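You operate a simulated robot arm through the tools that you are given. There is no shell and no other tool.

Carry out the task below with a simulated robot arm. There is one attempt and no reset: what you move stays moved.

TASK
Pump soap twice into the warm water, then soak the burnt pan clean and drain the sink.
Fine: pan on the rack, stopper on the counter by the soap pump, strainer back in the plug hole.
Where things are to end (x, y in the base frame): milk pan within 0.06 m of [0.37, 0.73].

Only the result counts: the job must be done as asked and must still hold three seconds after the hand-in. Knocking over, shifting, dropping, spilling or breaking anything else fails it. Lids that push on must go on centred and level and be pressed home; caps that screw on are set level and turned clockwise until they are tight.

THE ROBOT
A 6-joint arm with a two-finger parallel gripper, fixed in place. Base frame: the origin is at the foot of the arm, x ahead of it, y to its left, z up; the work surface is at about z = 0.72. Readings come in m, degrees, newtons and seconds.
With the tool pointing down near the work surface it reaches from about 0.32 to 0.84 m from the base axis. Its first joint turns from -115.0 to 115.0 degrees. Payload 3.43 kg.
Tool frame: the origin (TCP) lies between the finger pads and is the grasp point; the fingertips stand 0.034 m ahead of it; z points along the fingers, y is the line along which they close. Largest opening 0.128 m; finger width 0.024, thickness 0.012; the body of the gripper, 0.048 by 0.13 m, starts 0.096 m behind the TCP.
Orientation is that of the tool frame in the base frame, as a unit quaternion [x, y, z, w]. With the fingers straight down and closing along the base's y, the tool's x points along the base's -x, its y along +y and its z along -z.

THE INTERFACE
- The arm moves only by the tool jog_arm. Its argument "deltas" is a list of rows, each a list of 3 entries, a list of its own where there are three numbers: the opening in per cent of the stroke, from 0 (shut) to 100 (fully open), then the shift along the tool's x, y, z in m, then the turn, a rotation vector about the tool's x, y, z in degrees. In form: [[claw, [dx, dy, dz], [rx, ry, rz]], ...]. A call has 1 to 20 rows; each row shifts and turns the commanded pose from where the row before left it, along the tool's axes as they then stand. Each row takes 0.2 s and may step no farther than 0.05 m and 8.6 degrees from the row before; otherwise, or with a gripper value out of range, the whole call is refused. A pose out of reach is approached as far as the arm can. The call stops where the force on the tool passes 40 N (or 10 N more than at its start, if that is more) or the arm is blocked; 0.2 s more then pass. The fingers move at their own pace (about 0.108 m/s each) and stop on an object; they squeeze with about 30 N. The grip force told is the motor's: it shows also when the fingers shut on nothing. Time passes only in rows, and 0.2 s behind the last, so rows that do not move let the fingers close. The reply holds the time, the measured pose of the TCP, the force on the tool along the base axes, the opening and the grip force, in the units named above and with some noise, with the torque about the TCP (base axes, N m) and any sound that the robot's microphone picked up.
- Cameras (640 x 400 px; columns grow to the right, rows downward): "scene" is fixed at [0.4004, 0.6504, 1.4597]; the picture's right is [-0.66, -0.75, 0.00], its down [-0.50, 0.44, -0.75] and it looks along [0.56, -0.49, -0.66] (base axes); focal length 214 px, centre (320, 200). "wrist" rides on the gripper at [0.076, -0.011, -0.16] in the tool frame; the picture's right is [0.15, 0.99, 0.00], its down [-0.88, 0.13, -0.46] and it looks along [-0.45, 0.07, 0.89] (tool axes); focal length 234 px, centre (320, 200). There is no depth. A picture from a camera that has moved, and an enlarged one, comes with that camera's place and axes in the base frame and with its lens.
- capture(camera): a new picture of that camera. It takes no simulated time.
- move_column(by): slides the trunk up (or, below 0, down) by that many m; the arm rides with it, the base frame stays. It gives what a move gives, with no picture.
- close_up(camera, box): a new picture of the part [left, top, right, bottom] of that camera's present view, enlarged. It takes no simulated time.
- finish_job(): hands the job in; it is judged then, once.

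Places have to be worked out from the pictures, the camera data and where the tool is seen. Open the gripper and draw the arm clear of the work before you hand the job in, unless the task says otherwise.

The tools are called after ">>>" as a command line: name --argument value ..., lists and objects as JSON in quotes. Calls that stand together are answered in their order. jog_arm: Moves the arm, as the interface text tells. Its arguments: {"type":"object","properties":{"deltas":{"type":"array","items":{"type":"array"}}},"required":["deltas"]} The other tools are called the same way: move_column (by) slides the trunk up or down; capture (camera) takes a picture; close_up (camera, box) takes an enlarged picture of a part of a camera's view; finish_job () hands the job in.

At the start:

```text
clock: 0.0
position: [0.4935, 0.2818, 1.1833]
ee_rot: [-0.001, 1.0, 0.0, -0.001]
force: [0.4, -0.4, 0.2]
torque: [-0.02, 0.0, -0.01]
opening: 0.1282
gripper_force: 0.0
trunk travel left (down, up): [-0.7, 0.09]
```

scene: 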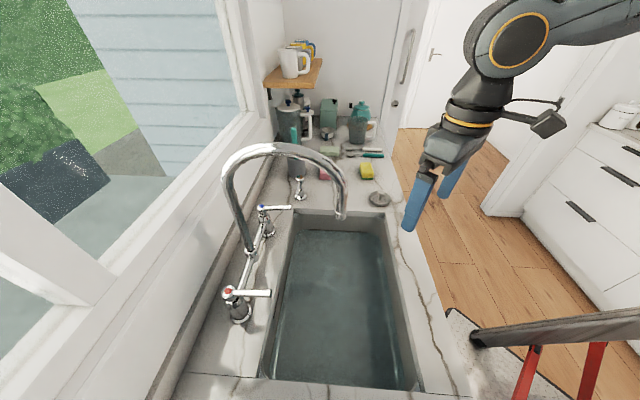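
wrist: 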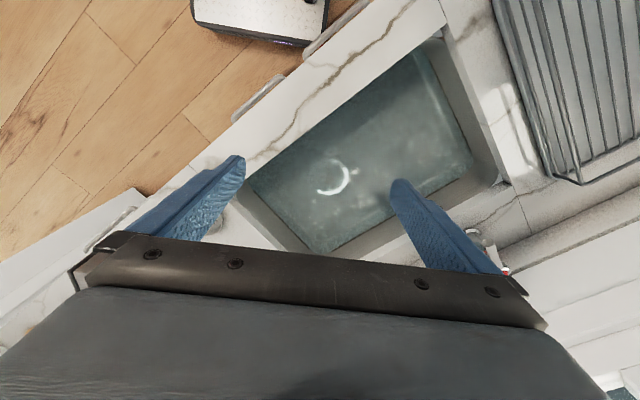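

I begin by looking closer at the sink, the counter behind it, and the wrist view.

>>> close_up --camera "scene" --box '[260, 80, 420, 220]'

>>> close_up --camera "scene" --box '[200, 190, 460, 400]'

>>> close_up --camera "wrist" --box '[200, 0, 640, 280]'

```text
2.86 times, centred on (340, 150) of scene
camera zoom: at [0.4004, 0.6504, 1.4597], right [-0.66, -0.75, 0.0], down [-0.5, 0.44, -0.75], along [0.56, -0.49, -0.66], focal length 613 px, centre (263, 343)
```

zoom: 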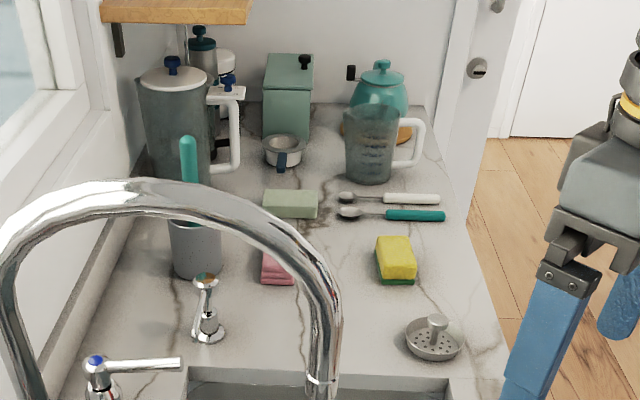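

```text
1.90 times, centred on (330, 295) of scene
camera zoom: at [0.4004, 0.6504, 1.4597], right [-0.66, -0.75, 0.0], down [-0.5, 0.44, -0.75], along [0.56, -0.49, -0.66], focal length 408 px, centre (301, 19)
```

zoom: 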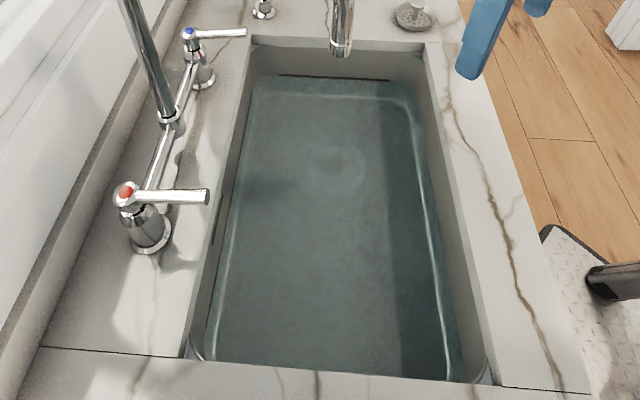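

```text
1.43 times, centred on (420, 140) of wrist
camera zoom: at [0.4174, 0.2711, 1.3433], right [-0.15, 0.99, 0.0], down [0.88, 0.13, 0.46], along [0.45, 0.07, -0.89], focal length 334 px, centre (177, 286)
```

zoom: 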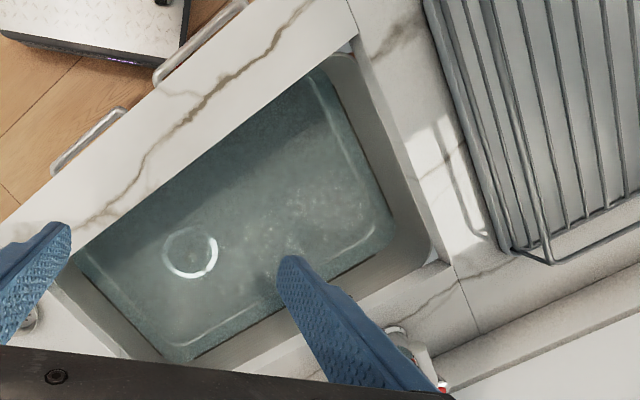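

The stopper ring triangulates to about (0.65, 0.33, 0.72) and the counter to z≈0.90. The pan isn't in view, so I move the arm toward the rack side, up high, to look there.

>>> jog_arm --deltas '[[100, [0.01, 0.045, -0.005], [0, 0, 0]], [100, [0.01, 0.045, -0.005], [0, 0, 0]], [100, [0.01, 0.045, -0.005], [0, 0, 0]], [100, [0.01, 0.045, -0.005], [0, 0, 0]], [100, [0.01, 0.045, -0.005], [0, 0, 0]]]'

>>> capture --camera "wrist"

>>> capture --camera "scene"

```text
clock: 1.2
position: [0.4421, 0.5074, 1.2088]
ee_rot: [0.0, 1.0, 0.0, 0.0]
force: [-0.8, -0.5, 0.4]
torque: [0.06, -0.02, 0.0]
opening: 0.1277
gripper_force: 0.0
trunk travel left (down, up): [-0.7, 0.09]
```

```text
taken
camera wrist: at [0.3675, 0.4962, 1.3688], right [-0.15, 0.99, 0.0], down [0.88, 0.13, 0.46], along [0.45, 0.07, -0.89], focal length 234 px, centre (320, 200)
```

wrist: 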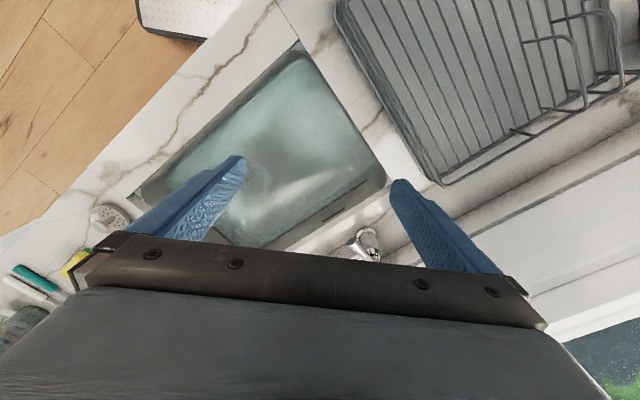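

```text
taken
```

scene: 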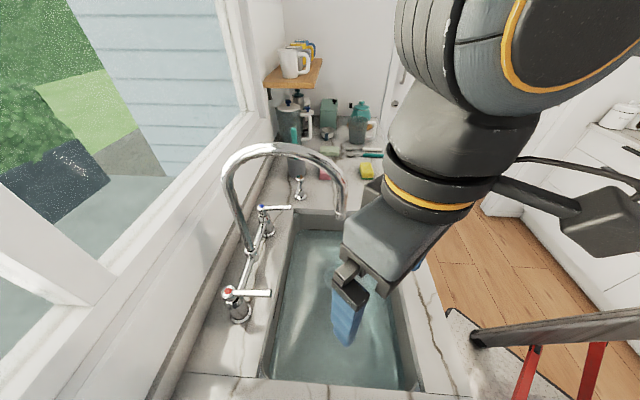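

The rack is to the upper right and there's no pan yet. I yaw the camera toward +y to see the far end of the rack and counter.

>>> jog_arm --deltas '[[100, [0, 0, 0], [0, 0, -8.5]], [100, [0, 0, 0], [0, 0, -8.5]], [100, [0, 0, 0], [0, 0, -8.5]], [100, [0, 0, 0], [0, 0, -8.5]], [100, [0, 0, 0], [0, 0, -8.5]], [100, [0, 0, 0], [0, 0, -8.5]], [100, [0, 0, 0], [0, 0, -8.5]], [100, [0, 0, 0], [0, 0, -8.5]], [100, [0, 0, 0], [0, 0, -8.5]]]'

>>> capture --camera "wrist"

```text
clock: 3.2
position: [0.4433, 0.5074, 1.2091]
ee_rot: [-0.62, 0.784, 0.001, 0.0]
force: [0.7, 1.2, 0.1]
torque: [0.01, -0.01, 0.02]
opening: 0.1278
gripper_force: 0.0
trunk travel left (down, up): [-0.7, 0.09]
```

```text
taken
camera wrist: at [0.4366, 0.4311, 1.3683], right [-1.0, 0.09, 0.0], down [0.08, 0.89, 0.46], along [0.04, 0.45, -0.89], focal length 234 px, centre (320, 200)
```

wrist: 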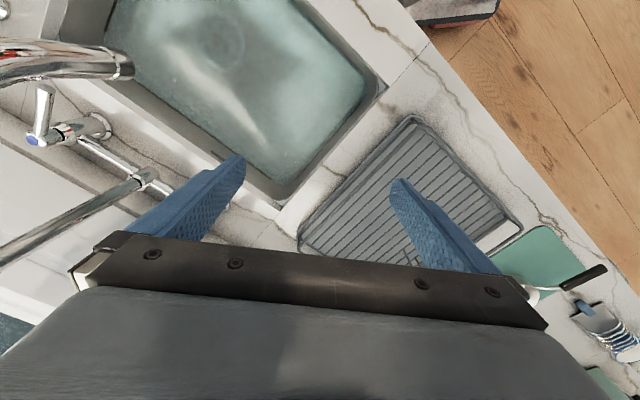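

A dark handle lies over a green board past the rack, likely the milk pan. I move further over there and look.

>>> jog_arm --deltas '[[100, [0, 0, 0], [0, 0, -8.5]], [100, [0, -0.045, -0.005], [0, 0, -6.5]], [100, [0, -0.045, -0.005], [0, 0, 0]], [100, [0, -0.045, -0.005], [0, 0, 0]], [100, [0, -0.045, -0.005], [0, 0, 0]], [100, [0, -0.045, -0.005], [0, 0, 0]], [100, [0, -0.045, 0], [0, 0, 0]], [100, [0, -0.045, 0], [0, 0, 0]]]'

>>> capture --camera "wrist"

>>> capture --camera "scene"

```text
clock: 5.0
position: [0.6692, 0.4682, 1.2073]
ee_rot: [0.716, -0.698, 0.0, 0.0]
force: [-0.7, 0.5, 1.2]
torque: [0.02, -0.05, 0.01]
opening: 0.128
gripper_force: 0.2
out of reach, approached as far as the arm can: row 6, 7, 8
trunk travel left (down, up): [-0.7, 0.09]
```

```text
taken
camera wrist: at [0.6829, 0.3931, 1.3671], right [-0.99, -0.17, 0.0], down [-0.15, 0.88, 0.46], along [-0.08, 0.45, -0.89], focal length 234 px, centre (320, 200)
```

wrist: 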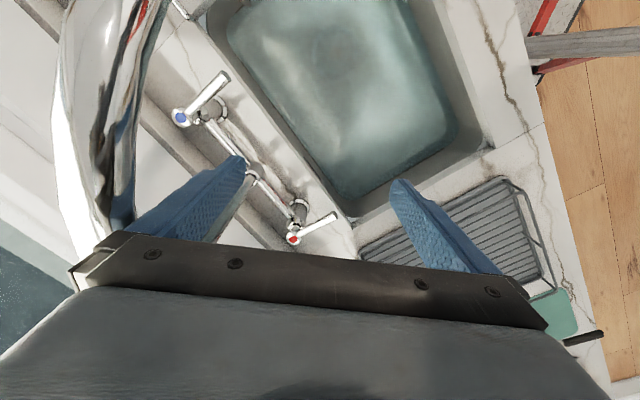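

```text
taken
```

scene: 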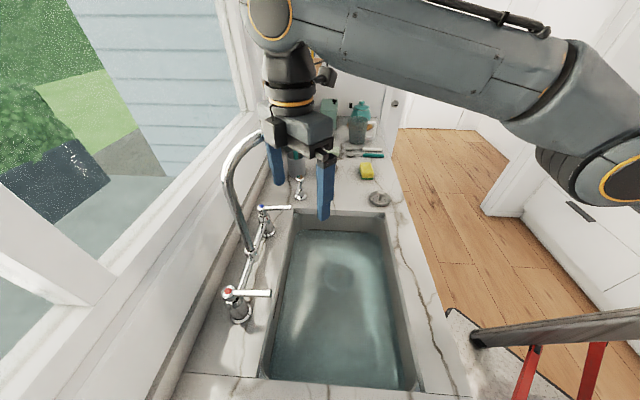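

I went the wrong way (tool y is now base −x). I back off in the other direction toward the board.

>>> jog_arm --deltas '[[100, [0, 0.045, 0], [0, 0, 0]], [100, [0, 0.045, 0], [0, 0, 0]], [100, [0, 0.045, 0], [0, 0, 0]], [100, [0, 0.045, 0], [0, 0, 0]], [100, [0, 0.045, 0], [0, 0, 0]], [100, [0, 0.045, 0], [0, 0, 0]], [100, [0, 0.045, 0], [0, 0, 0]], [100, [0, 0.045, 0], [0, 0, 0]], [100, [0, 0.045, 0], [0, 0, 0]], [100, [0, 0.045, 0], [0, 0, 0]], [100, [0, 0.045, 0], [0, 0, 0]], [100, [0, 0.045, 0], [0, 0, 0]]]'

>>> capture --camera "wrist"

```text
clock: 7.6
position: [0.1291, 0.4534, 1.2068]
ee_rot: [0.716, -0.698, 0.0, -0.001]
force: [0.2, -0.3, -0.6]
torque: [0.01, 0.05, 0.0]
opening: 0.128
gripper_force: 0.0
trunk travel left (down, up): [-0.7, 0.09]
```

```text
taken
camera wrist: at [0.1431, 0.3785, 1.3674], right [-0.99, -0.17, 0.0], down [-0.15, 0.88, 0.46], along [-0.08, 0.45, -0.89], focal length 234 px, centre (320, 200)
```

wrist: 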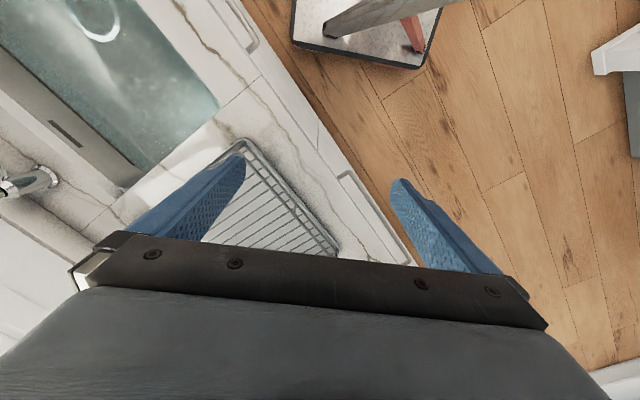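

Tilt the hand forward so the camera looks further out toward +y.

>>> jog_arm --deltas '[[100, [0, 0, 0], [0, -8.5, 0]], [100, [0, 0, 0], [0, -8.5, 0]], [100, [0, 0, 0], [0, -8.5, 0]], [100, [0, 0, 0], [0, -8.5, 0]]]'

>>> capture --camera "wrist"

```text
clock: 8.6
position: [0.1296, 0.4544, 1.2095]
ee_rot: [0.685, -0.667, -0.21, -0.206]
force: [-0.8, 0.3, 0.0]
torque: [-0.05, 0.02, -0.02]
opening: 0.1281
gripper_force: 0.1
trunk travel left (down, up): [-0.7, 0.09]
```

```text
taken
camera wrist: at [0.1453, 0.3023, 1.2981], right [-0.99, -0.15, -0.08], down [-0.14, 0.47, 0.87], along [-0.09, 0.87, -0.48], focal length 234 px, centre (320, 200)
```

wrist: 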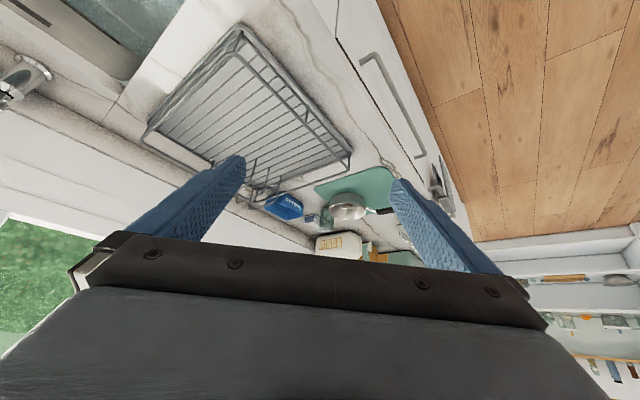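

>>> close_up --camera "wrist" --box '[220, 120, 460, 280]'

```text
2.50 times, centred on (340, 200) of wrist
camera zoom: at [0.1453, 0.3023, 1.2981], right [-0.99, -0.15, -0.08], down [-0.14, 0.47, 0.87], along [-0.09, 0.87, -0.48], focal length 585 px, centre (270, 200)
```

zoom: 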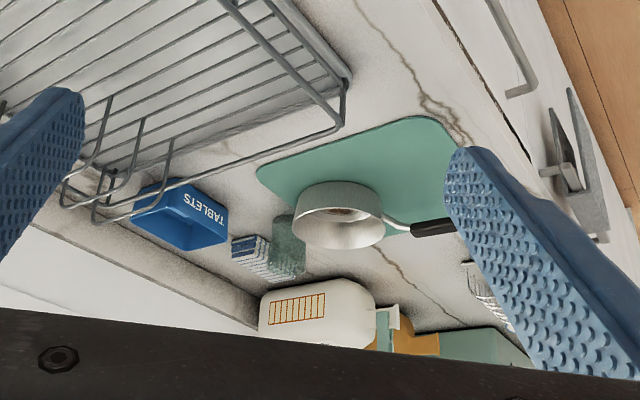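

The pan sits on the green board near (-0.02, 0.97), with its handle reaching toward about (-0.2, 0.88). Before moving it I take a detailed look at the soap pump and strainer.

>>> close_up --camera "scene" --box '[270, 160, 334, 200]'

>>> close_up --camera "scene" --box '[340, 150, 420, 220]'

>>> close_up --camera "scene" --box '[200, 130, 360, 230]'

>>> close_up --camera "scene" --box '[260, 210, 420, 310]'

```text
10.00 times, centred on (302, 180) of scene
camera zoom: at [0.4004, 0.6504, 1.4597], right [-0.66, -0.75, 0.0], down [-0.5, 0.44, -0.75], along [0.56, -0.49, -0.66], focal length 2145 px, centre (500, 400)
```

zoom: 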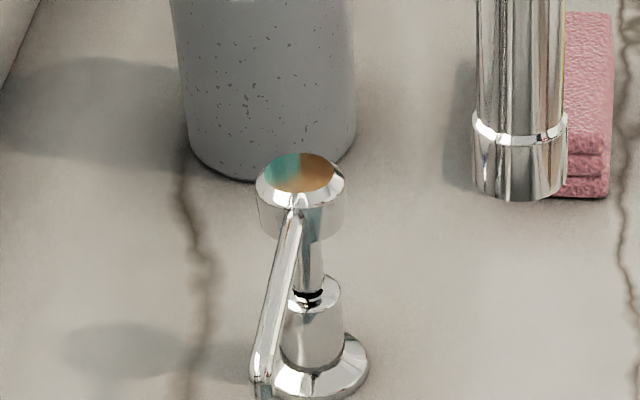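

```text
5.71 times, centred on (380, 185) of scene
camera zoom: at [0.4004, 0.6504, 1.4597], right [-0.66, -0.75, 0.0], down [-0.5, 0.44, -0.75], along [0.56, -0.49, -0.66], focal length 1226 px, centre (-23, 286)
```

zoom: 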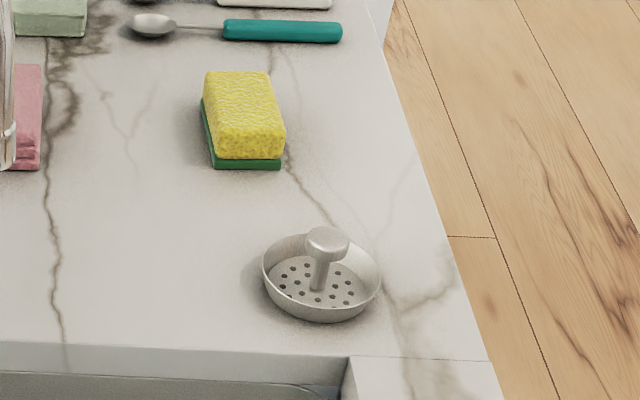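

```text
4.00 times, centred on (280, 180) of scene
camera zoom: at [0.4004, 0.6504, 1.4597], right [-0.66, -0.75, 0.0], down [-0.5, 0.44, -0.75], along [0.56, -0.49, -0.66], focal length 858 px, centre (480, 280)
```

zoom: 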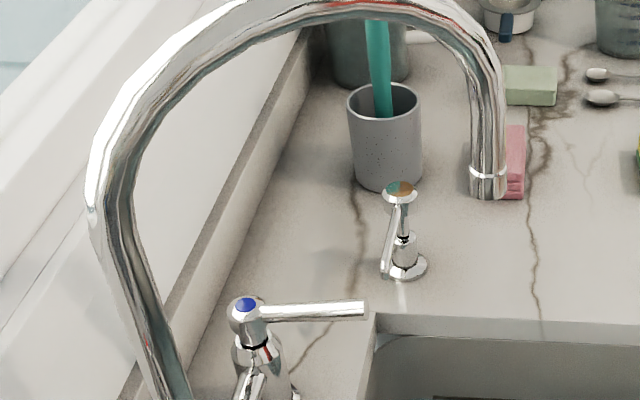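

```text
4.00 times, centred on (340, 260) of scene
camera zoom: at [0.4004, 0.6504, 1.4597], right [-0.66, -0.75, 0.0], down [-0.5, 0.44, -0.75], along [0.56, -0.49, -0.66], focal length 858 px, centre (240, -40)
```

zoom: 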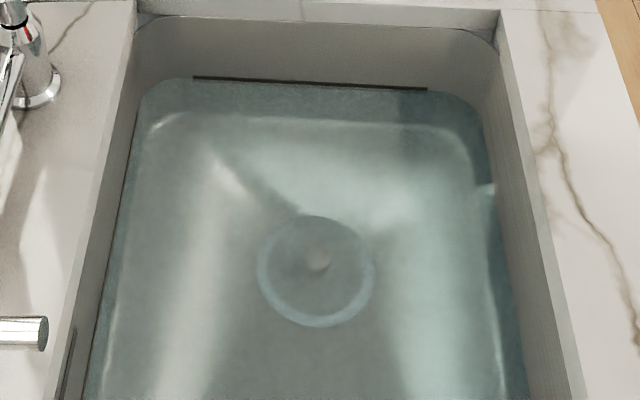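

The pump's nozzle already points over the sink corner; the pump is near (0.94, 0.28) with its top at z≈0.99. I untilt and yaw the hand back to face that direction.

>>> jog_arm --deltas '[[100, [0, 0, 0], [0, 8.5, 0]], [100, [0, 0, 0], [0, 8.5, 0]], [100, [0, 0, 0], [0, 8.5, 0]], [100, [0, 0, 0], [0, 8.5, 0]], [50, [0, 0, 0], [0, 0, 8.33]], [50, [0, 0, 0], [0, 0, 8.33]], [50, [0, 0, 0], [0, 0, 8.33]], [50, [0, 0, 0], [0, 0, 8.33]], [50, [0, 0, 0], [0, 0, 8.33]], [50, [0, 0, 0], [0, 0, 8.33]], [0, [0, 0, 0], [0, 0, 8.33]], [0, [0, 0, 0], [0, 0, 8.33]], [0, [0, 0, 0], [0, 0, 8.33]]]'

```text
clock: 11.4
position: [0.1284, 0.4537, 1.208]
ee_rot: [-0.143, 0.99, 0.001, 0.001]
force: [-1.2, 0.2, 0.0]
torque: [0.01, -0.01, -0.01]
opening: 0.0
gripper_force: 30.6
trunk travel left (down, up): [-0.7, 0.09]
```

Now I translate to about (0.62, 0.18, 1.21) and tilt the hand 50° outward.

>>> jog_arm --deltas '[[0, [-0.0328, -0.0336, 0], [0, 0, 0]], [0, [-0.0328, -0.0336, 0], [0, 0, 0]], [0, [-0.0328, -0.0336, 0], [0, 0, 0]], [0, [-0.0328, -0.0336, 0], [0, 0, 0]], [0, [-0.0328, -0.0336, 0], [0, 0, 0]], [0, [-0.0328, -0.0336, 0], [0, 0, 0]], [0, [-0.0328, -0.0336, 0], [0, 0, 0]], [0, [-0.0328, -0.0336, 0], [0, 0, 0]], [0, [-0.0328, -0.0336, 0], [0, 0, 0]], [0, [-0.0328, -0.0336, 0], [0, 0, 0]], [0, [-0.0328, -0.0336, 0], [0, 0, 0]], [0, [-0.0328, -0.0336, 0], [0, 0, 0]], [0, [0, 0, 0], [0, -8.4, 0]], [0, [0, 0, 0], [0, -8.4, 0]], [0, [0, 0, 0], [0, -8.4, 0]], [0, [0, 0, 0], [0, -8.4, 0]], [0, [0, 0, 0], [0, -8.4, 0]], [0, [0, 0, 0], [0, -8, 0]]]'

>>> capture --camera "wrist"

>>> capture --camera "scene"

```text
clock: 15.2
position: [0.6205, 0.1805, 1.2084]
ee_rot: [-0.13, 0.896, 0.061, 0.419]
force: [-0.1, 0.5, -0.5]
torque: [0.03, -0.01, -0.01]
opening: 0.0
gripper_force: 30.5
trunk travel left (down, up): [-0.7, 0.09]
```

```text
taken
camera wrist: at [0.461, 0.1199, 1.2524], right [-0.37, 0.92, -0.11], down [0.17, 0.19, 0.97], along [0.91, 0.34, -0.23], focal length 234 px, centre (320, 200)
```

wrist: 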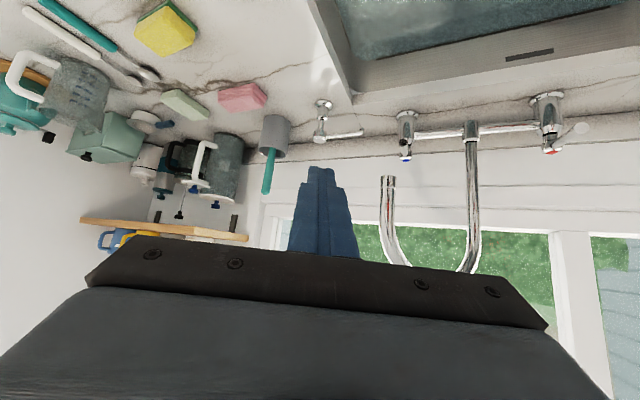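

```text
taken
```

scene: 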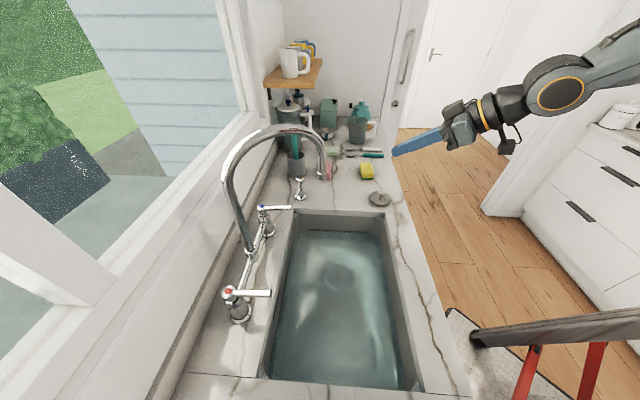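

The spout has swivelled: its tip went from scene pixel (340,215) to (323,175), so my earlier wrong-way move must have pushed it. I measure it closely so I can put it back.

>>> close_up --camera "scene" --box '[200, 110, 360, 270]'

>>> close_up --camera "wrist" --box '[280, 70, 600, 280]'

```text
2.50 times, centred on (280, 190) of scene
camera zoom: at [0.4004, 0.6504, 1.4597], right [-0.66, -0.75, 0.0], down [-0.5, 0.44, -0.75], along [0.56, -0.49, -0.66], focal length 536 px, centre (420, 225)
```

zoom: 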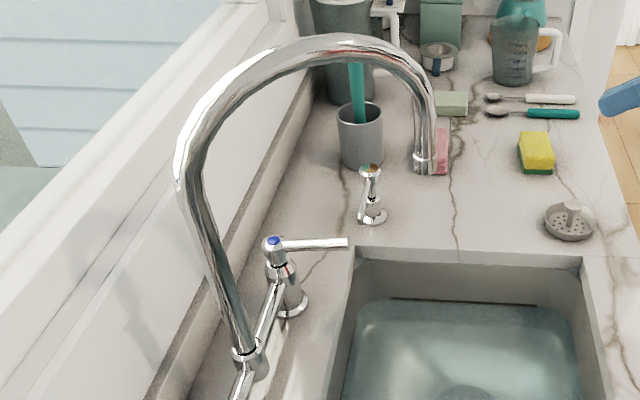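

```text
1.90 times, centred on (440, 175) of wrist
camera zoom: at [0.461, 0.1199, 1.2524], right [-0.37, 0.92, -0.11], down [0.17, 0.19, 0.97], along [0.91, 0.34, -0.23], focal length 446 px, centre (91, 248)
```

zoom: 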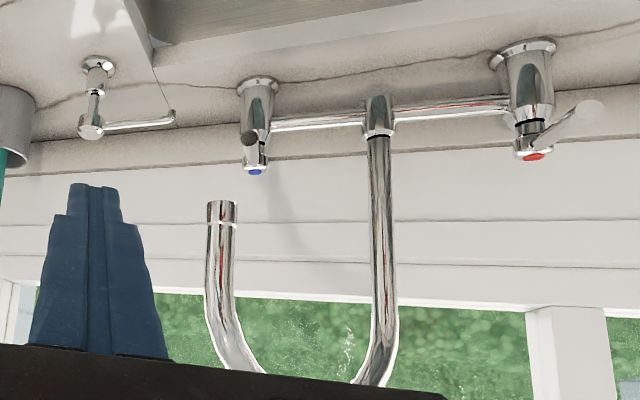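

The spout pivot triangulates to (0.779, 0.570) and its tip to (0.750, 0.338, 1.124). Originally the tip was at (0.612, 0.405), pointing at 45°. I'll grip the tube lightly and guide it back along its arc, lining up first.

>>> jog_arm --deltas '[[50, [0, 0, 0], [0, -8.4, 0]], [50, [0, 0, 0], [0, -8.4, 0]], [50, [0, 0, 0], [0, -8.2, 0]], [50, [0.012, 0.0285, 0.0159], [0, 0, 0]], [50, [0.012, 0.0285, 0.0159], [0, 0, 0]], [50, [0.012, 0.0285, 0.0159], [0, 0, 0]], [50, [0.012, 0.0285, 0.0159], [0, 0, 0]]]'

>>> capture --camera "wrist"

>>> capture --camera "scene"

```text
clock: 16.8
position: [0.6358, 0.3037, 1.1445]
ee_rot: [-0.114, 0.785, 0.088, 0.603]
force: [-0.1, -1.0, 0.3]
torque: [0.01, 0.05, 0.03]
opening: 0.0641
gripper_force: 0.1
trunk travel left (down, up): [-0.7, 0.09]
```

```text
taken
camera wrist: at [0.473, 0.2431, 1.1135], right [-0.32, 0.94, -0.14], down [-0.24, 0.06, 0.97], along [0.92, 0.34, 0.21], focal length 234 px, centre (320, 200)
```

wrist: 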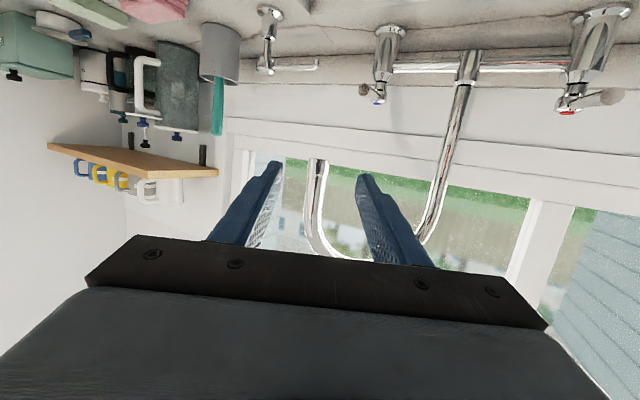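

```text
taken
```

scene: 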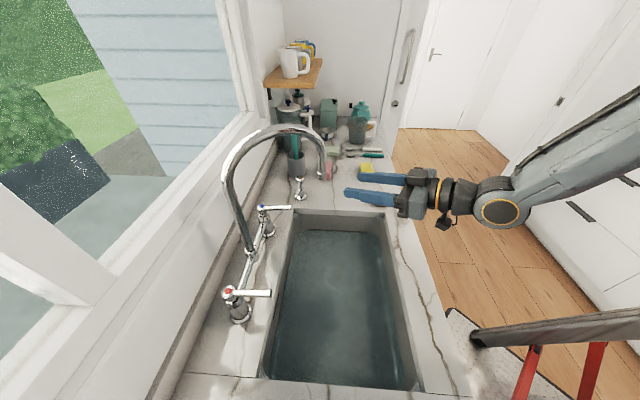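

The tube is centred between the fingers. I advance 0.12 m horizontally and close gently on it.

>>> jog_arm --deltas '[[50, [-0.0104, 0, 0.0386], [0, 0, 0]], [50, [-0.0104, 0, 0.0386], [0, 0, 0]], [50, [-0.0104, 0, 0.0386], [0, 0, 0]], [15, [0, 0, 0], [0, 0, 0]], [15, [0, 0, 0], [0, 0, 0]]]'

>>> capture --camera "scene"

>>> capture --camera "wrist"

```text
clock: 18.0
position: [0.752, 0.3384, 1.145]
ee_rot: [-0.114, 0.785, 0.088, 0.602]
force: [1.3, 2.3, 1.0]
torque: [-0.21, 0.61, -0.23]
opening: 0.0228
gripper_force: 44.8
trunk travel left (down, up): [-0.7, 0.09]
```

```text
taken
```

scene: 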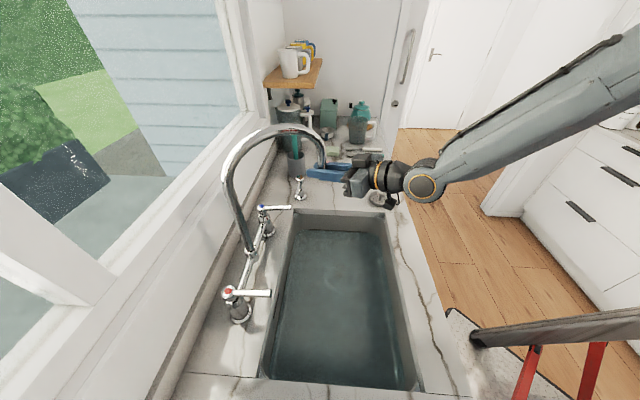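

```text
taken
camera wrist: at [0.5885, 0.2778, 1.1131], right [-0.32, 0.94, -0.14], down [-0.24, 0.06, 0.97], along [0.92, 0.34, 0.2], focal length 234 px, centre (320, 200)
```

wrist: 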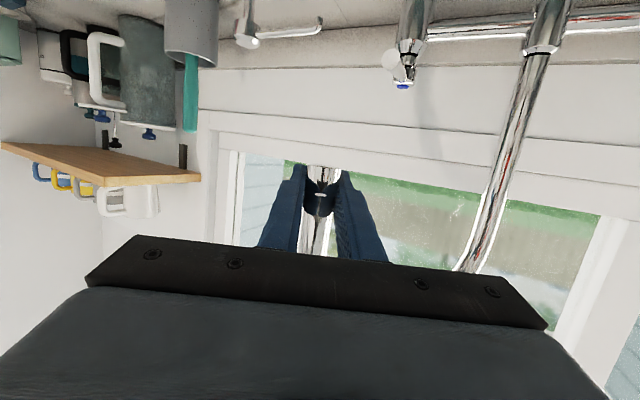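

The tube is gripped (23 mm). I loosen slightly so it can turn within the pads and follow the 38° arc back.

>>> jog_arm --deltas '[[19, [0, 0, 0], [0, 0, 0]], [19, [0.00601, 0.01146, -0.02242], [0, 0, 0]], [19, [0.00568, 0.014, -0.02118], [0, 0, 0]], [19, [0.00523, 0.01641, -0.01949], [0, 0, 0]], [19, [0.00473, 0.01865, -0.01764], [0, 0, 0]], [19, [0.00416, 0.02041, -0.01552], [0, 0, 0]], [19, [0.00354, 0.0222, -0.0132], [0, 0, 0]], [19, [0, 0, 0], [0, 0, 0]]]'

>>> capture --camera "scene"

>>> close_up --camera "scene" --box '[200, 190, 460, 400]'

```text
clock: 19.8
position: [0.6129, 0.4027, 1.145]
ee_rot: [-0.114, 0.785, 0.088, 0.603]
force: [0.6, 0.0, 0.1]
torque: [-0.02, 0.04, 0.0]
opening: 0.0242
gripper_force: 0.0
trunk travel left (down, up): [-0.7, 0.09]
```

```text
taken
```

scene: 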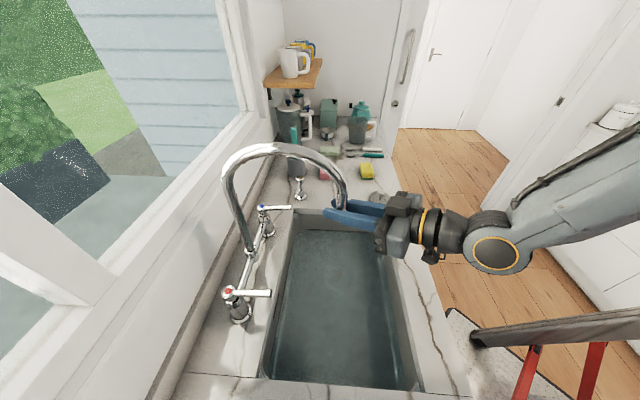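

```text
1.90 times, centred on (330, 295) of scene
camera zoom: at [0.4004, 0.6504, 1.4597], right [-0.66, -0.75, 0.0], down [-0.5, 0.44, -0.75], along [0.56, -0.49, -0.66], focal length 408 px, centre (301, 19)
```

zoom: 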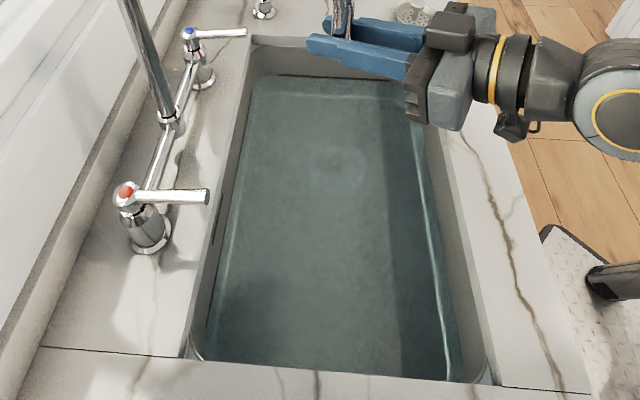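

The spout followed. I open the fingers and back straight out, then compare with the first picture.

>>> jog_arm --deltas '[[45, [0, 0, 0], [0, 0, 0]], [45, [0, 0, 0], [0, 0, 0]], [45, [0.0104, 0, -0.0386], [0, 0, 0]], [45, [0.0104, 0, -0.0386], [0, 0, 0]], [45, [0.0104, 0, -0.0386], [0, 0, 0]], [45, [0.0104, 0, -0.0386], [0, 0, 0]]]'

>>> close_up --camera "scene" --box '[260, 80, 420, 220]'

>>> close_up --camera "scene" --box '[200, 190, 460, 400]'

```text
clock: 21.2
position: [0.4595, 0.357, 1.1446]
ee_rot: [-0.114, 0.785, 0.087, 0.602]
force: [-0.3, -0.4, 0.2]
torque: [0.03, -0.02, -0.03]
opening: 0.0576
gripper_force: 0.0
trunk travel left (down, up): [-0.7, 0.09]
```

```text
2.86 times, centred on (340, 150) of scene
camera zoom: at [0.4004, 0.6504, 1.4597], right [-0.66, -0.75, 0.0], down [-0.5, 0.44, -0.75], along [0.56, -0.49, -0.66], focal length 613 px, centre (263, 343)
```

zoom: 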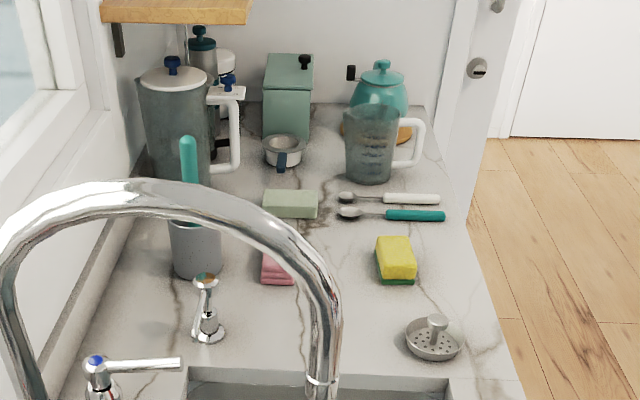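

```text
1.90 times, centred on (330, 295) of scene
camera zoom: at [0.4004, 0.6504, 1.4597], right [-0.66, -0.75, 0.0], down [-0.5, 0.44, -0.75], along [0.56, -0.49, -0.66], focal length 408 px, centre (301, 19)
```

zoom: 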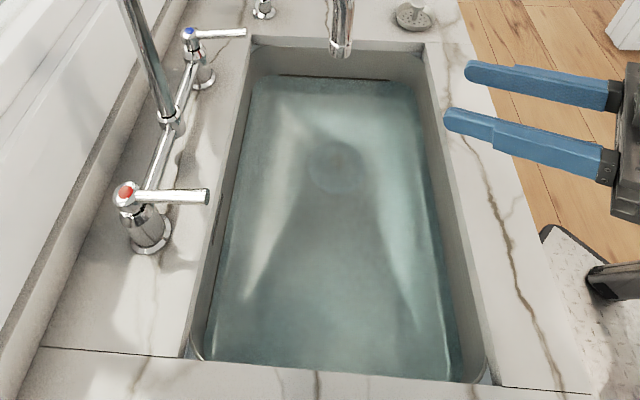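

The spout is back exactly where it was. Now I go for the pump head at (0.938, 0.278, ~0.99): tilt 60°, closed fingers, out along its bearing.

>>> jog_arm --deltas '[[0, [0, 0, 0], [0, 7.5, 0]], [0, [0, 0, 0], [0, 7.5, 0]], [0, [-0.0084, -0.0423, 0.01455], [0, 0, 0]], [0, [-0.0084, -0.0423, 0.01455], [0, 0, 0]], [0, [-0.0084, -0.0423, 0.01455], [0, 0, 0]], [0, [-0.0084, -0.0423, 0.01455], [0, 0, 0]], [0, [-0.0084, -0.0423, 0.01455], [0, 0, 0]], [0, [-0.0178, 0, 0.044], [0, 0, 0]], [0, [-0.0178, 0, 0.044], [0, 0, 0]], [0, [-0.0178, 0, 0.044], [0, 0, 0]], [0, [-0.0178, 0, 0.044], [0, 0, 0]], [0, [-0.0178, 0, 0.044], [0, 0, 0]]]'

>>> capture --camera "wrist"

>>> capture --camera "scene"

```text
clock: 23.8
position: [0.8271, 0.2444, 1.1122]
ee_rot: [-0.124, 0.857, 0.071, 0.496]
force: [-0.2, -0.1, 0.2]
torque: [0.0, 0.02, -0.01]
opening: 0.0
gripper_force: 29.9
trunk travel left (down, up): [-0.7, 0.09]
```

```text
taken
camera wrist: at [0.6612, 0.1846, 1.1269], right [-0.35, 0.93, -0.13], down [0.01, 0.14, 0.99], along [0.94, 0.35, -0.05], focal length 234 px, centre (320, 200)
```

wrist: 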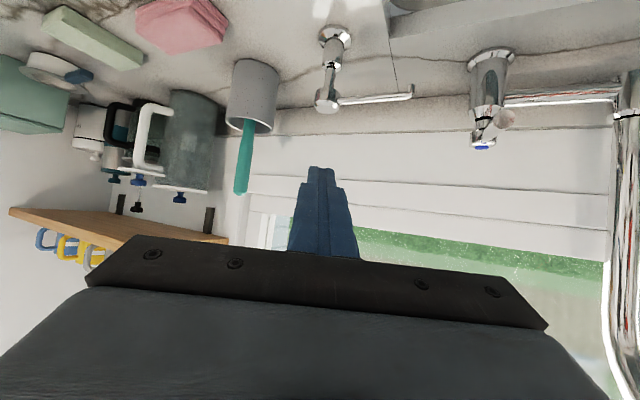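

```text
taken
```

scene: 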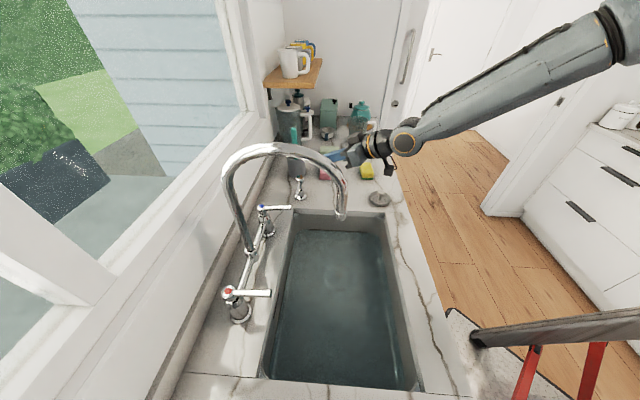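

The new view confirms the head at (0.938, 0.280, ~0.99). I advance to hover the fingertip over it.

>>> jog_arm --deltas '[[0, [0.0008, 0, 0.0361], [0, 0, 0]], [0, [0.0008, 0, 0.0361], [0, 0, 0]], [0, [0.0008, 0, 0.0361], [0, 0, 0]]]'

>>> close_up --camera "wrist" --box '[220, 0, 460, 260]'

>>> close_up --camera "scene" --box '[260, 120, 420, 220]'

```text
clock: 24.6
position: [0.9151, 0.2717, 1.057]
ee_rot: [-0.125, 0.857, 0.072, 0.494]
force: [-0.7, -0.2, 1.1]
torque: [-0.01, 0.08, -0.05]
opening: 0.0
gripper_force: 29.8
trunk travel left (down, up): [-0.7, 0.09]
```

```text
1.54 times, centred on (340, 130) of wrist
camera zoom: at [0.7497, 0.2113, 1.0704], right [-0.35, 0.93, -0.13], down [0.01, 0.14, 0.99], along [0.94, 0.35, -0.05], focal length 360 px, centre (289, 308)
```

zoom: 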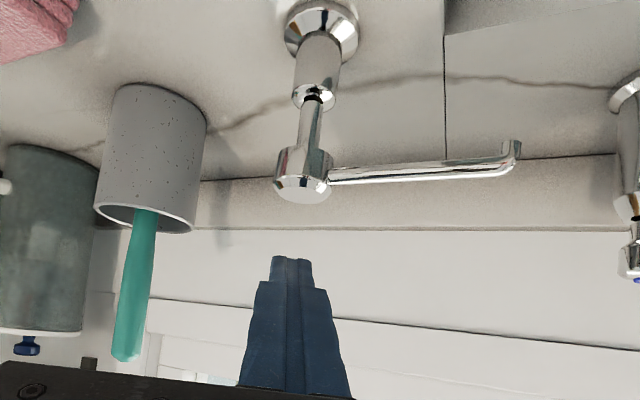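

```text
4.00 times, centred on (340, 170) of scene
camera zoom: at [0.4004, 0.6504, 1.4597], right [-0.66, -0.75, 0.0], down [-0.5, 0.44, -0.75], along [0.56, -0.49, -0.66], focal length 858 px, centre (240, 320)
```

zoom: 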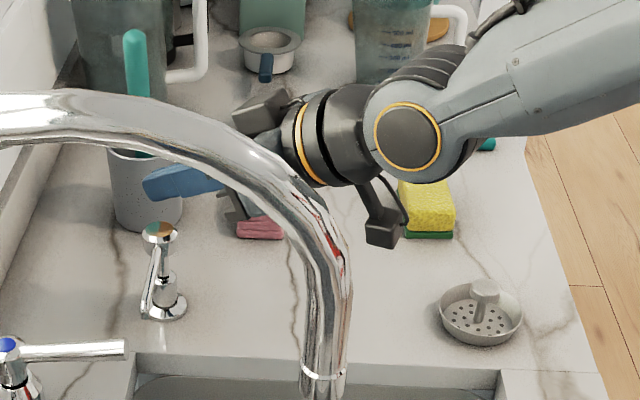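

Head top measures z≈0.993 and the fingertip edge is at about 1.03, well aligned. I press down in small steps.

>>> jog_arm --deltas '[[0, [0.00866, 0.002, 0.005], [0, 0, 0]], [0, [0.00866, 0, 0.005], [0, 0, 0]], [0, [0.00866, 0, 0.005], [0, 0, 0]], [0, [0.0052, 0, 0.003], [0, 0, 0]], [0, [0.0052, 0, 0.003], [0, 0, 0]]]'

>>> close_up --camera "scene" --box '[260, 150, 340, 220]'

>>> close_up --camera "wrist" --box '[220, 0, 460, 260]'

```text
clock: 25.8
position: [0.9135, 0.2728, 1.016]
ee_rot: [-0.125, 0.856, 0.073, 0.497]
force: [0.9, -0.5, 7.4]
torque: [0.02, -0.15, 0.0]
opening: 0.0003
gripper_force: 30.2
trunk travel left (down, up): [-0.7, 0.09]
```

```text
5.71 times, centred on (300, 185) of scene
camera zoom: at [0.4004, 0.6504, 1.4597], right [-0.66, -0.75, 0.0], down [-0.5, 0.44, -0.75], along [0.56, -0.49, -0.66], focal length 1226 px, centre (434, 286)
```

zoom: 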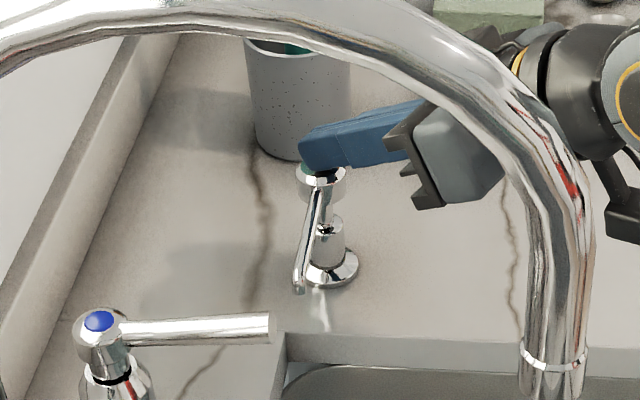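

```text
1.54 times, centred on (340, 130) of wrist
camera zoom: at [0.7492, 0.213, 1.0291], right [-0.35, 0.93, -0.13], down [0.0, 0.14, 0.99], along [0.94, 0.35, -0.05], focal length 360 px, centre (289, 308)
```

zoom: 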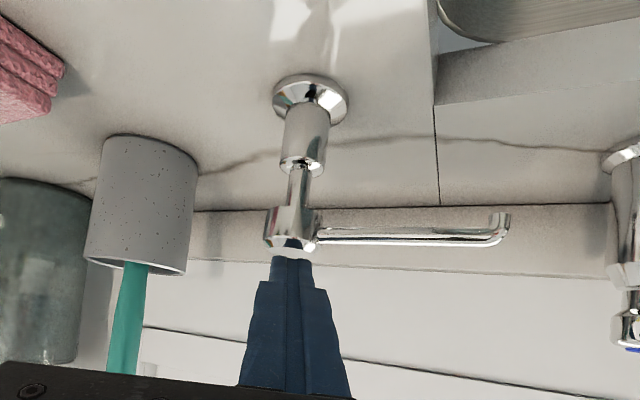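

Contact at about 7 N, centred on the head. I press further to complete the stroke.

>>> jog_arm --deltas '[[0, [0.0052, 0, 0.003], [0, 0, 0]], [0, [0.0052, 0, 0.003], [0, 0, 0]], [0, [0.0052, 0, 0.003], [0, 0, 0]]]'

>>> close_up --camera "scene" --box '[260, 150, 340, 220]'

```text
clock: 26.6
position: [0.9199, 0.2747, 1.0098]
ee_rot: [-0.124, 0.851, 0.074, 0.505]
force: [3.2, 0.6, 11.2]
torque: [0.11, -0.38, -0.01]
opening: 0.0
gripper_force: 29.7
trunk travel left (down, up): [-0.7, 0.09]
stopped in row 3: the force on the tool passed its limit at 44 N (the readings are from after the stop); the commanded pose is now the measured one
```

```text
5.71 times, centred on (300, 185) of scene
camera zoom: at [0.4004, 0.6504, 1.4597], right [-0.66, -0.75, 0.0], down [-0.5, 0.44, -0.75], along [0.56, -0.49, -0.66], focal length 1226 px, centre (434, 286)
```

zoom: 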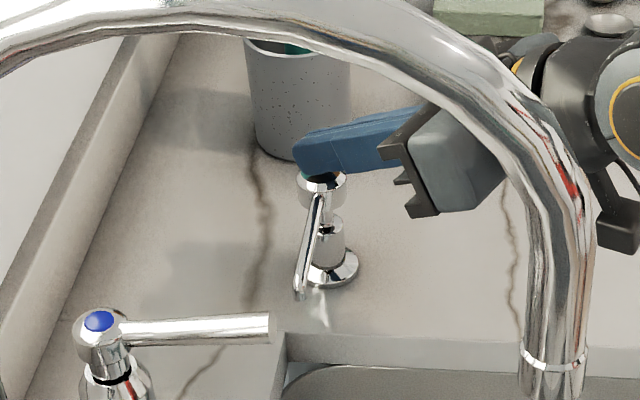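

The head moved down a few mm before the 44 N spike. I continue pressing in finer steps to see whether it yields further.

>>> jog_arm --deltas '[[0, [0.0026, 0, 0.0015], [0, 0, 0]], [0, [0.0026, 0, 0.0015], [0, 0, 0]], [0, [0.0026, 0, 0.0015], [0, 0, 0]]]'

>>> close_up --camera "scene" --box '[260, 150, 340, 220]'

>>> close_up --camera "wrist" --box '[220, 0, 460, 260]'

```text
clock: 27.3
position: [0.9215, 0.2764, 1.0099]
ee_rot: [-0.123, 0.848, 0.074, 0.51]
force: [1.6, 0.6, 12.9]
torque: [0.08, -0.29, -0.02]
opening: 0.0
gripper_force: 29.3
trunk travel left (down, up): [-0.7, 0.09]
stopped in row 3: the force on the tool passed its limit at 42 N (the readings are from after the stop); the commanded pose is now the measured one
```

```text
5.71 times, centred on (300, 185) of scene
camera zoom: at [0.4004, 0.6504, 1.4597], right [-0.66, -0.75, 0.0], down [-0.5, 0.44, -0.75], along [0.56, -0.49, -0.66], focal length 1226 px, centre (434, 286)
```

zoom: 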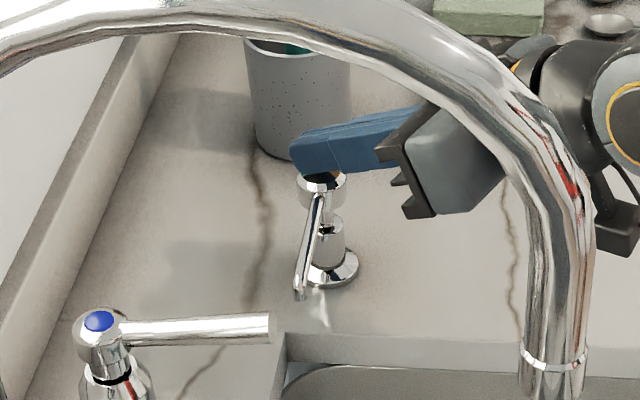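

```text
1.54 times, centred on (340, 130) of wrist
camera zoom: at [0.7557, 0.2154, 1.0178], right [-0.35, 0.93, -0.13], down [-0.03, 0.13, 0.99], along [0.94, 0.35, -0.02], focal length 360 px, centre (289, 308)
```

zoom: 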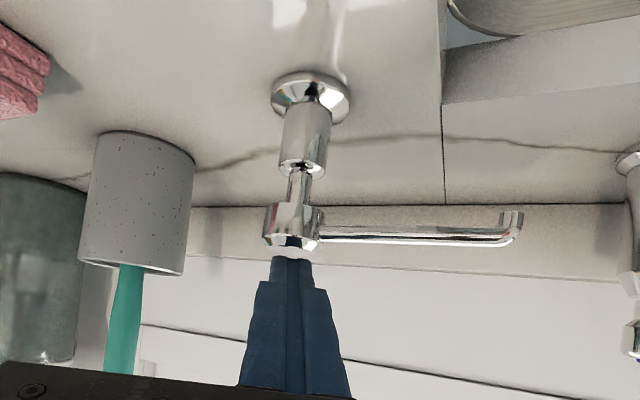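

The head bottoms at about z 0.983 (≈10 mm stroke, then a hard stop), and spring force is ~12 N. I release fully and check for soap before the second stroke.

>>> jog_arm --deltas '[[0, [-0.00866, 0, -0.005], [0, 0, 0]], [0, [-0.00866, 0, -0.005], [0, 0, 0]], [0, [-0.00866, 0, -0.005], [0, 0, 0]], [0, [0, 0, 0], [0, 0, 0]]]'

>>> close_up --camera "scene" --box '[260, 150, 340, 220]'

>>> close_up --camera "scene" --box '[260, 200, 420, 300]'

>>> close_up --camera "wrist" --box '[220, 0, 460, 260]'

```text
clock: 28.3
position: [0.9196, 0.2758, 1.0351]
ee_rot: [-0.123, 0.85, 0.073, 0.506]
force: [-0.3, 0.2, -0.8]
torque: [-0.03, -0.01, -0.03]
opening: 0.0
gripper_force: 30.1
trunk travel left (down, up): [-0.7, 0.09]
```

```text
5.71 times, centred on (300, 185) of scene
camera zoom: at [0.4004, 0.6504, 1.4597], right [-0.66, -0.75, 0.0], down [-0.5, 0.44, -0.75], along [0.56, -0.49, -0.66], focal length 1226 px, centre (434, 286)
```

zoom: 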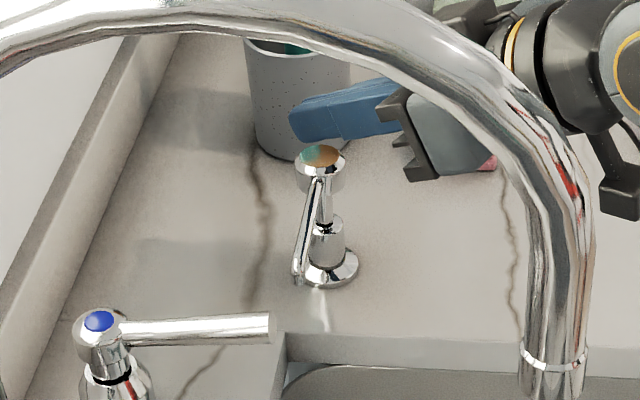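

```text
4.00 times, centred on (340, 250) of scene
camera zoom: at [0.4004, 0.6504, 1.4597], right [-0.66, -0.75, 0.0], down [-0.5, 0.44, -0.75], along [0.56, -0.49, -0.66], focal length 858 px, centre (240, 0)
```

zoom: 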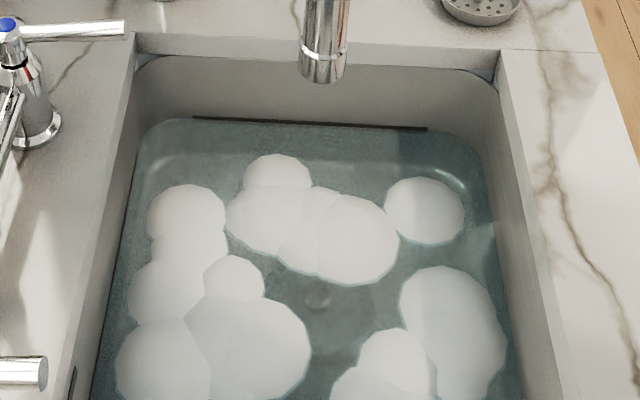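

```text
1.54 times, centred on (340, 130) of wrist
camera zoom: at [0.7539, 0.2146, 1.0447], right [-0.35, 0.93, -0.13], down [-0.02, 0.13, 0.99], along [0.94, 0.35, -0.03], focal length 360 px, centre (289, 308)
```

zoom: 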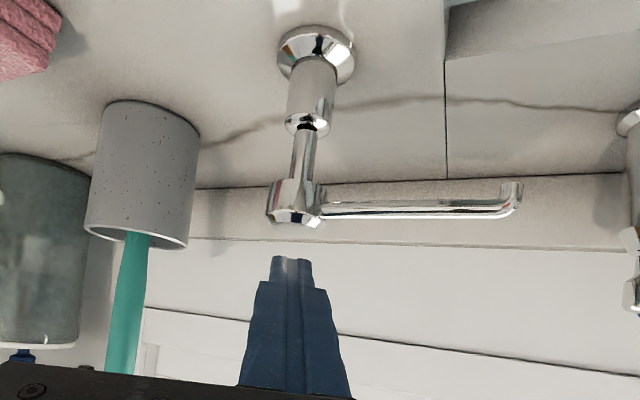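

Foam appeared, so the first stroke registered and the head has risen again. Now the second stroke, then release.

>>> jog_arm --deltas '[[0, [0.00866, 0, 0.005], [0, 0, 0]], [0, [0.00693, 0, 0.004], [0, 0, 0]], [0, [0.00433, 0, 0.0025], [0, 0, 0]], [0, [0.00346, 0, 0.002], [0, 0, 0]], [0, [0.00346, 0, 0.002], [0, 0, 0]]]'

>>> close_up --camera "scene" --box '[260, 150, 420, 300]'

```text
clock: 29.5
position: [0.9205, 0.274, 1.0084]
ee_rot: [-0.123, 0.848, 0.074, 0.51]
force: [-5.8, -1.3, 20.8]
torque: [0.11, -0.29, 0.04]
opening: 0.0003
gripper_force: 29.8
trunk travel left (down, up): [-0.7, 0.09]
```

```text
2.67 times, centred on (340, 225) of scene
camera zoom: at [0.4004, 0.6504, 1.4597], right [-0.66, -0.75, 0.0], down [-0.5, 0.44, -0.75], along [0.56, -0.49, -0.66], focal length 572 px, centre (267, 133)
```

zoom: 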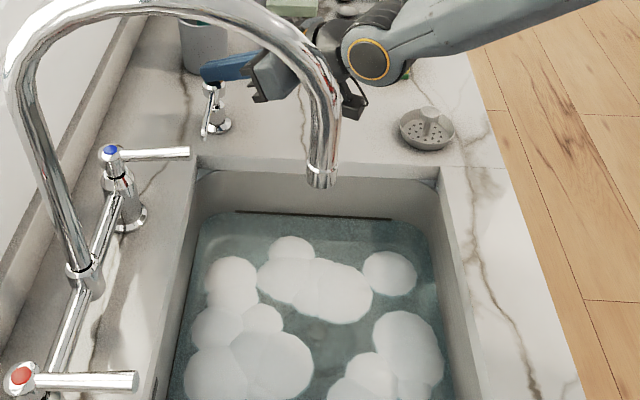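

Second stroke reached the same bottom depth (z 1.008, 21 N). I release and compare the foam.

>>> jog_arm --deltas '[[0, [-0.00866, 0, -0.005], [0, 0, 0]], [0, [-0.00866, 0, -0.005], [0, 0, 0]], [0, [-0.00866, 0, -0.005], [0, 0, 0]], [0, [-0.00866, 0, -0.005], [0, 0, 0]], [0, [0, 0, 0], [0, 0, 0]]]'

>>> close_up --camera "scene" --box '[260, 200, 420, 300]'

>>> capture --camera "scene"

```text
clock: 30.7
position: [0.9178, 0.2749, 1.0441]
ee_rot: [-0.123, 0.851, 0.073, 0.505]
force: [-0.1, 0.7, 0.0]
torque: [0.0, -0.01, -0.01]
opening: 0.0
gripper_force: 30.0
trunk travel left (down, up): [-0.7, 0.09]
```

```text
4.00 times, centred on (340, 250) of scene
camera zoom: at [0.4004, 0.6504, 1.4597], right [-0.66, -0.75, 0.0], down [-0.5, 0.44, -0.75], along [0.56, -0.49, -0.66], focal length 858 px, centre (240, 0)
```

zoom: 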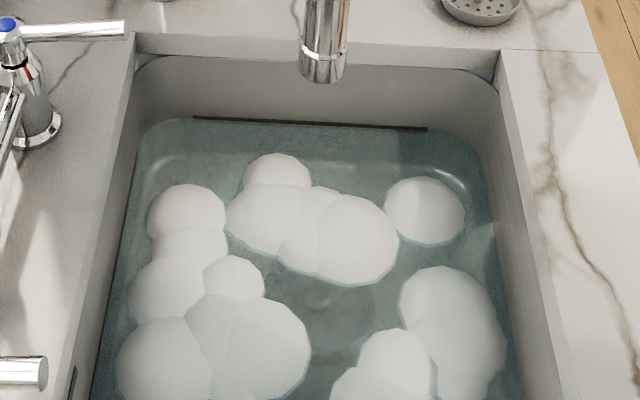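

```text
taken
```

scene: 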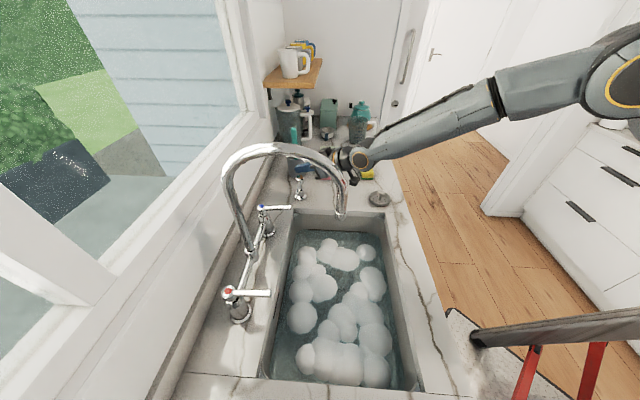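

Foam is abundant and the nozzle head is free. I retreat from the pump, raising the hand and reducing the tilt to 30°.

>>> jog_arm --deltas '[[0, [0.0148, 0, -0.0457], [0, 0, 0]], [0, [0.0148, 0, -0.0457], [0, 0, 0]], [0, [0.0148, 0, -0.0457], [0, 0, 0]], [0, [0.0148, 0, -0.0457], [0, 0, 0]], [0, [0.0148, 0, -0.0457], [0, 0, 0]], [0, [0.0148, 0, -0.0457], [0, 0, 0]], [0, [0.0148, 0, -0.0457], [0, 0, 0]], [0, [0, 0, 0], [0, 7.7, 0]], [0, [0, 0, 0], [0, 7.7, 0]], [0, [0, 0, 0], [0, 7.7, 0]], [0, [0, 0, 0], [0, 7.7, 0]], [0, [0, 0, 0], [0, 7.7, 0]], [0, [0, 0, 0], [0, 7.7, 0]], [0, [0, 0, 0], [0, 7.7, 0]], [0, [0, 0, 0], [0, 7.7, 0]]]'

```text
clock: 33.9
position: [0.6012, 0.1848, 1.106]
ee_rot: [-0.143, 0.99, -0.001, -0.002]
force: [0.2, -0.4, 0.8]
torque: [-0.01, 0.02, 0.02]
opening: 0.0
gripper_force: 29.9
out of reach, approached as far as the arm can: row 10
trunk travel left (down, up): [-0.7, 0.09]
```

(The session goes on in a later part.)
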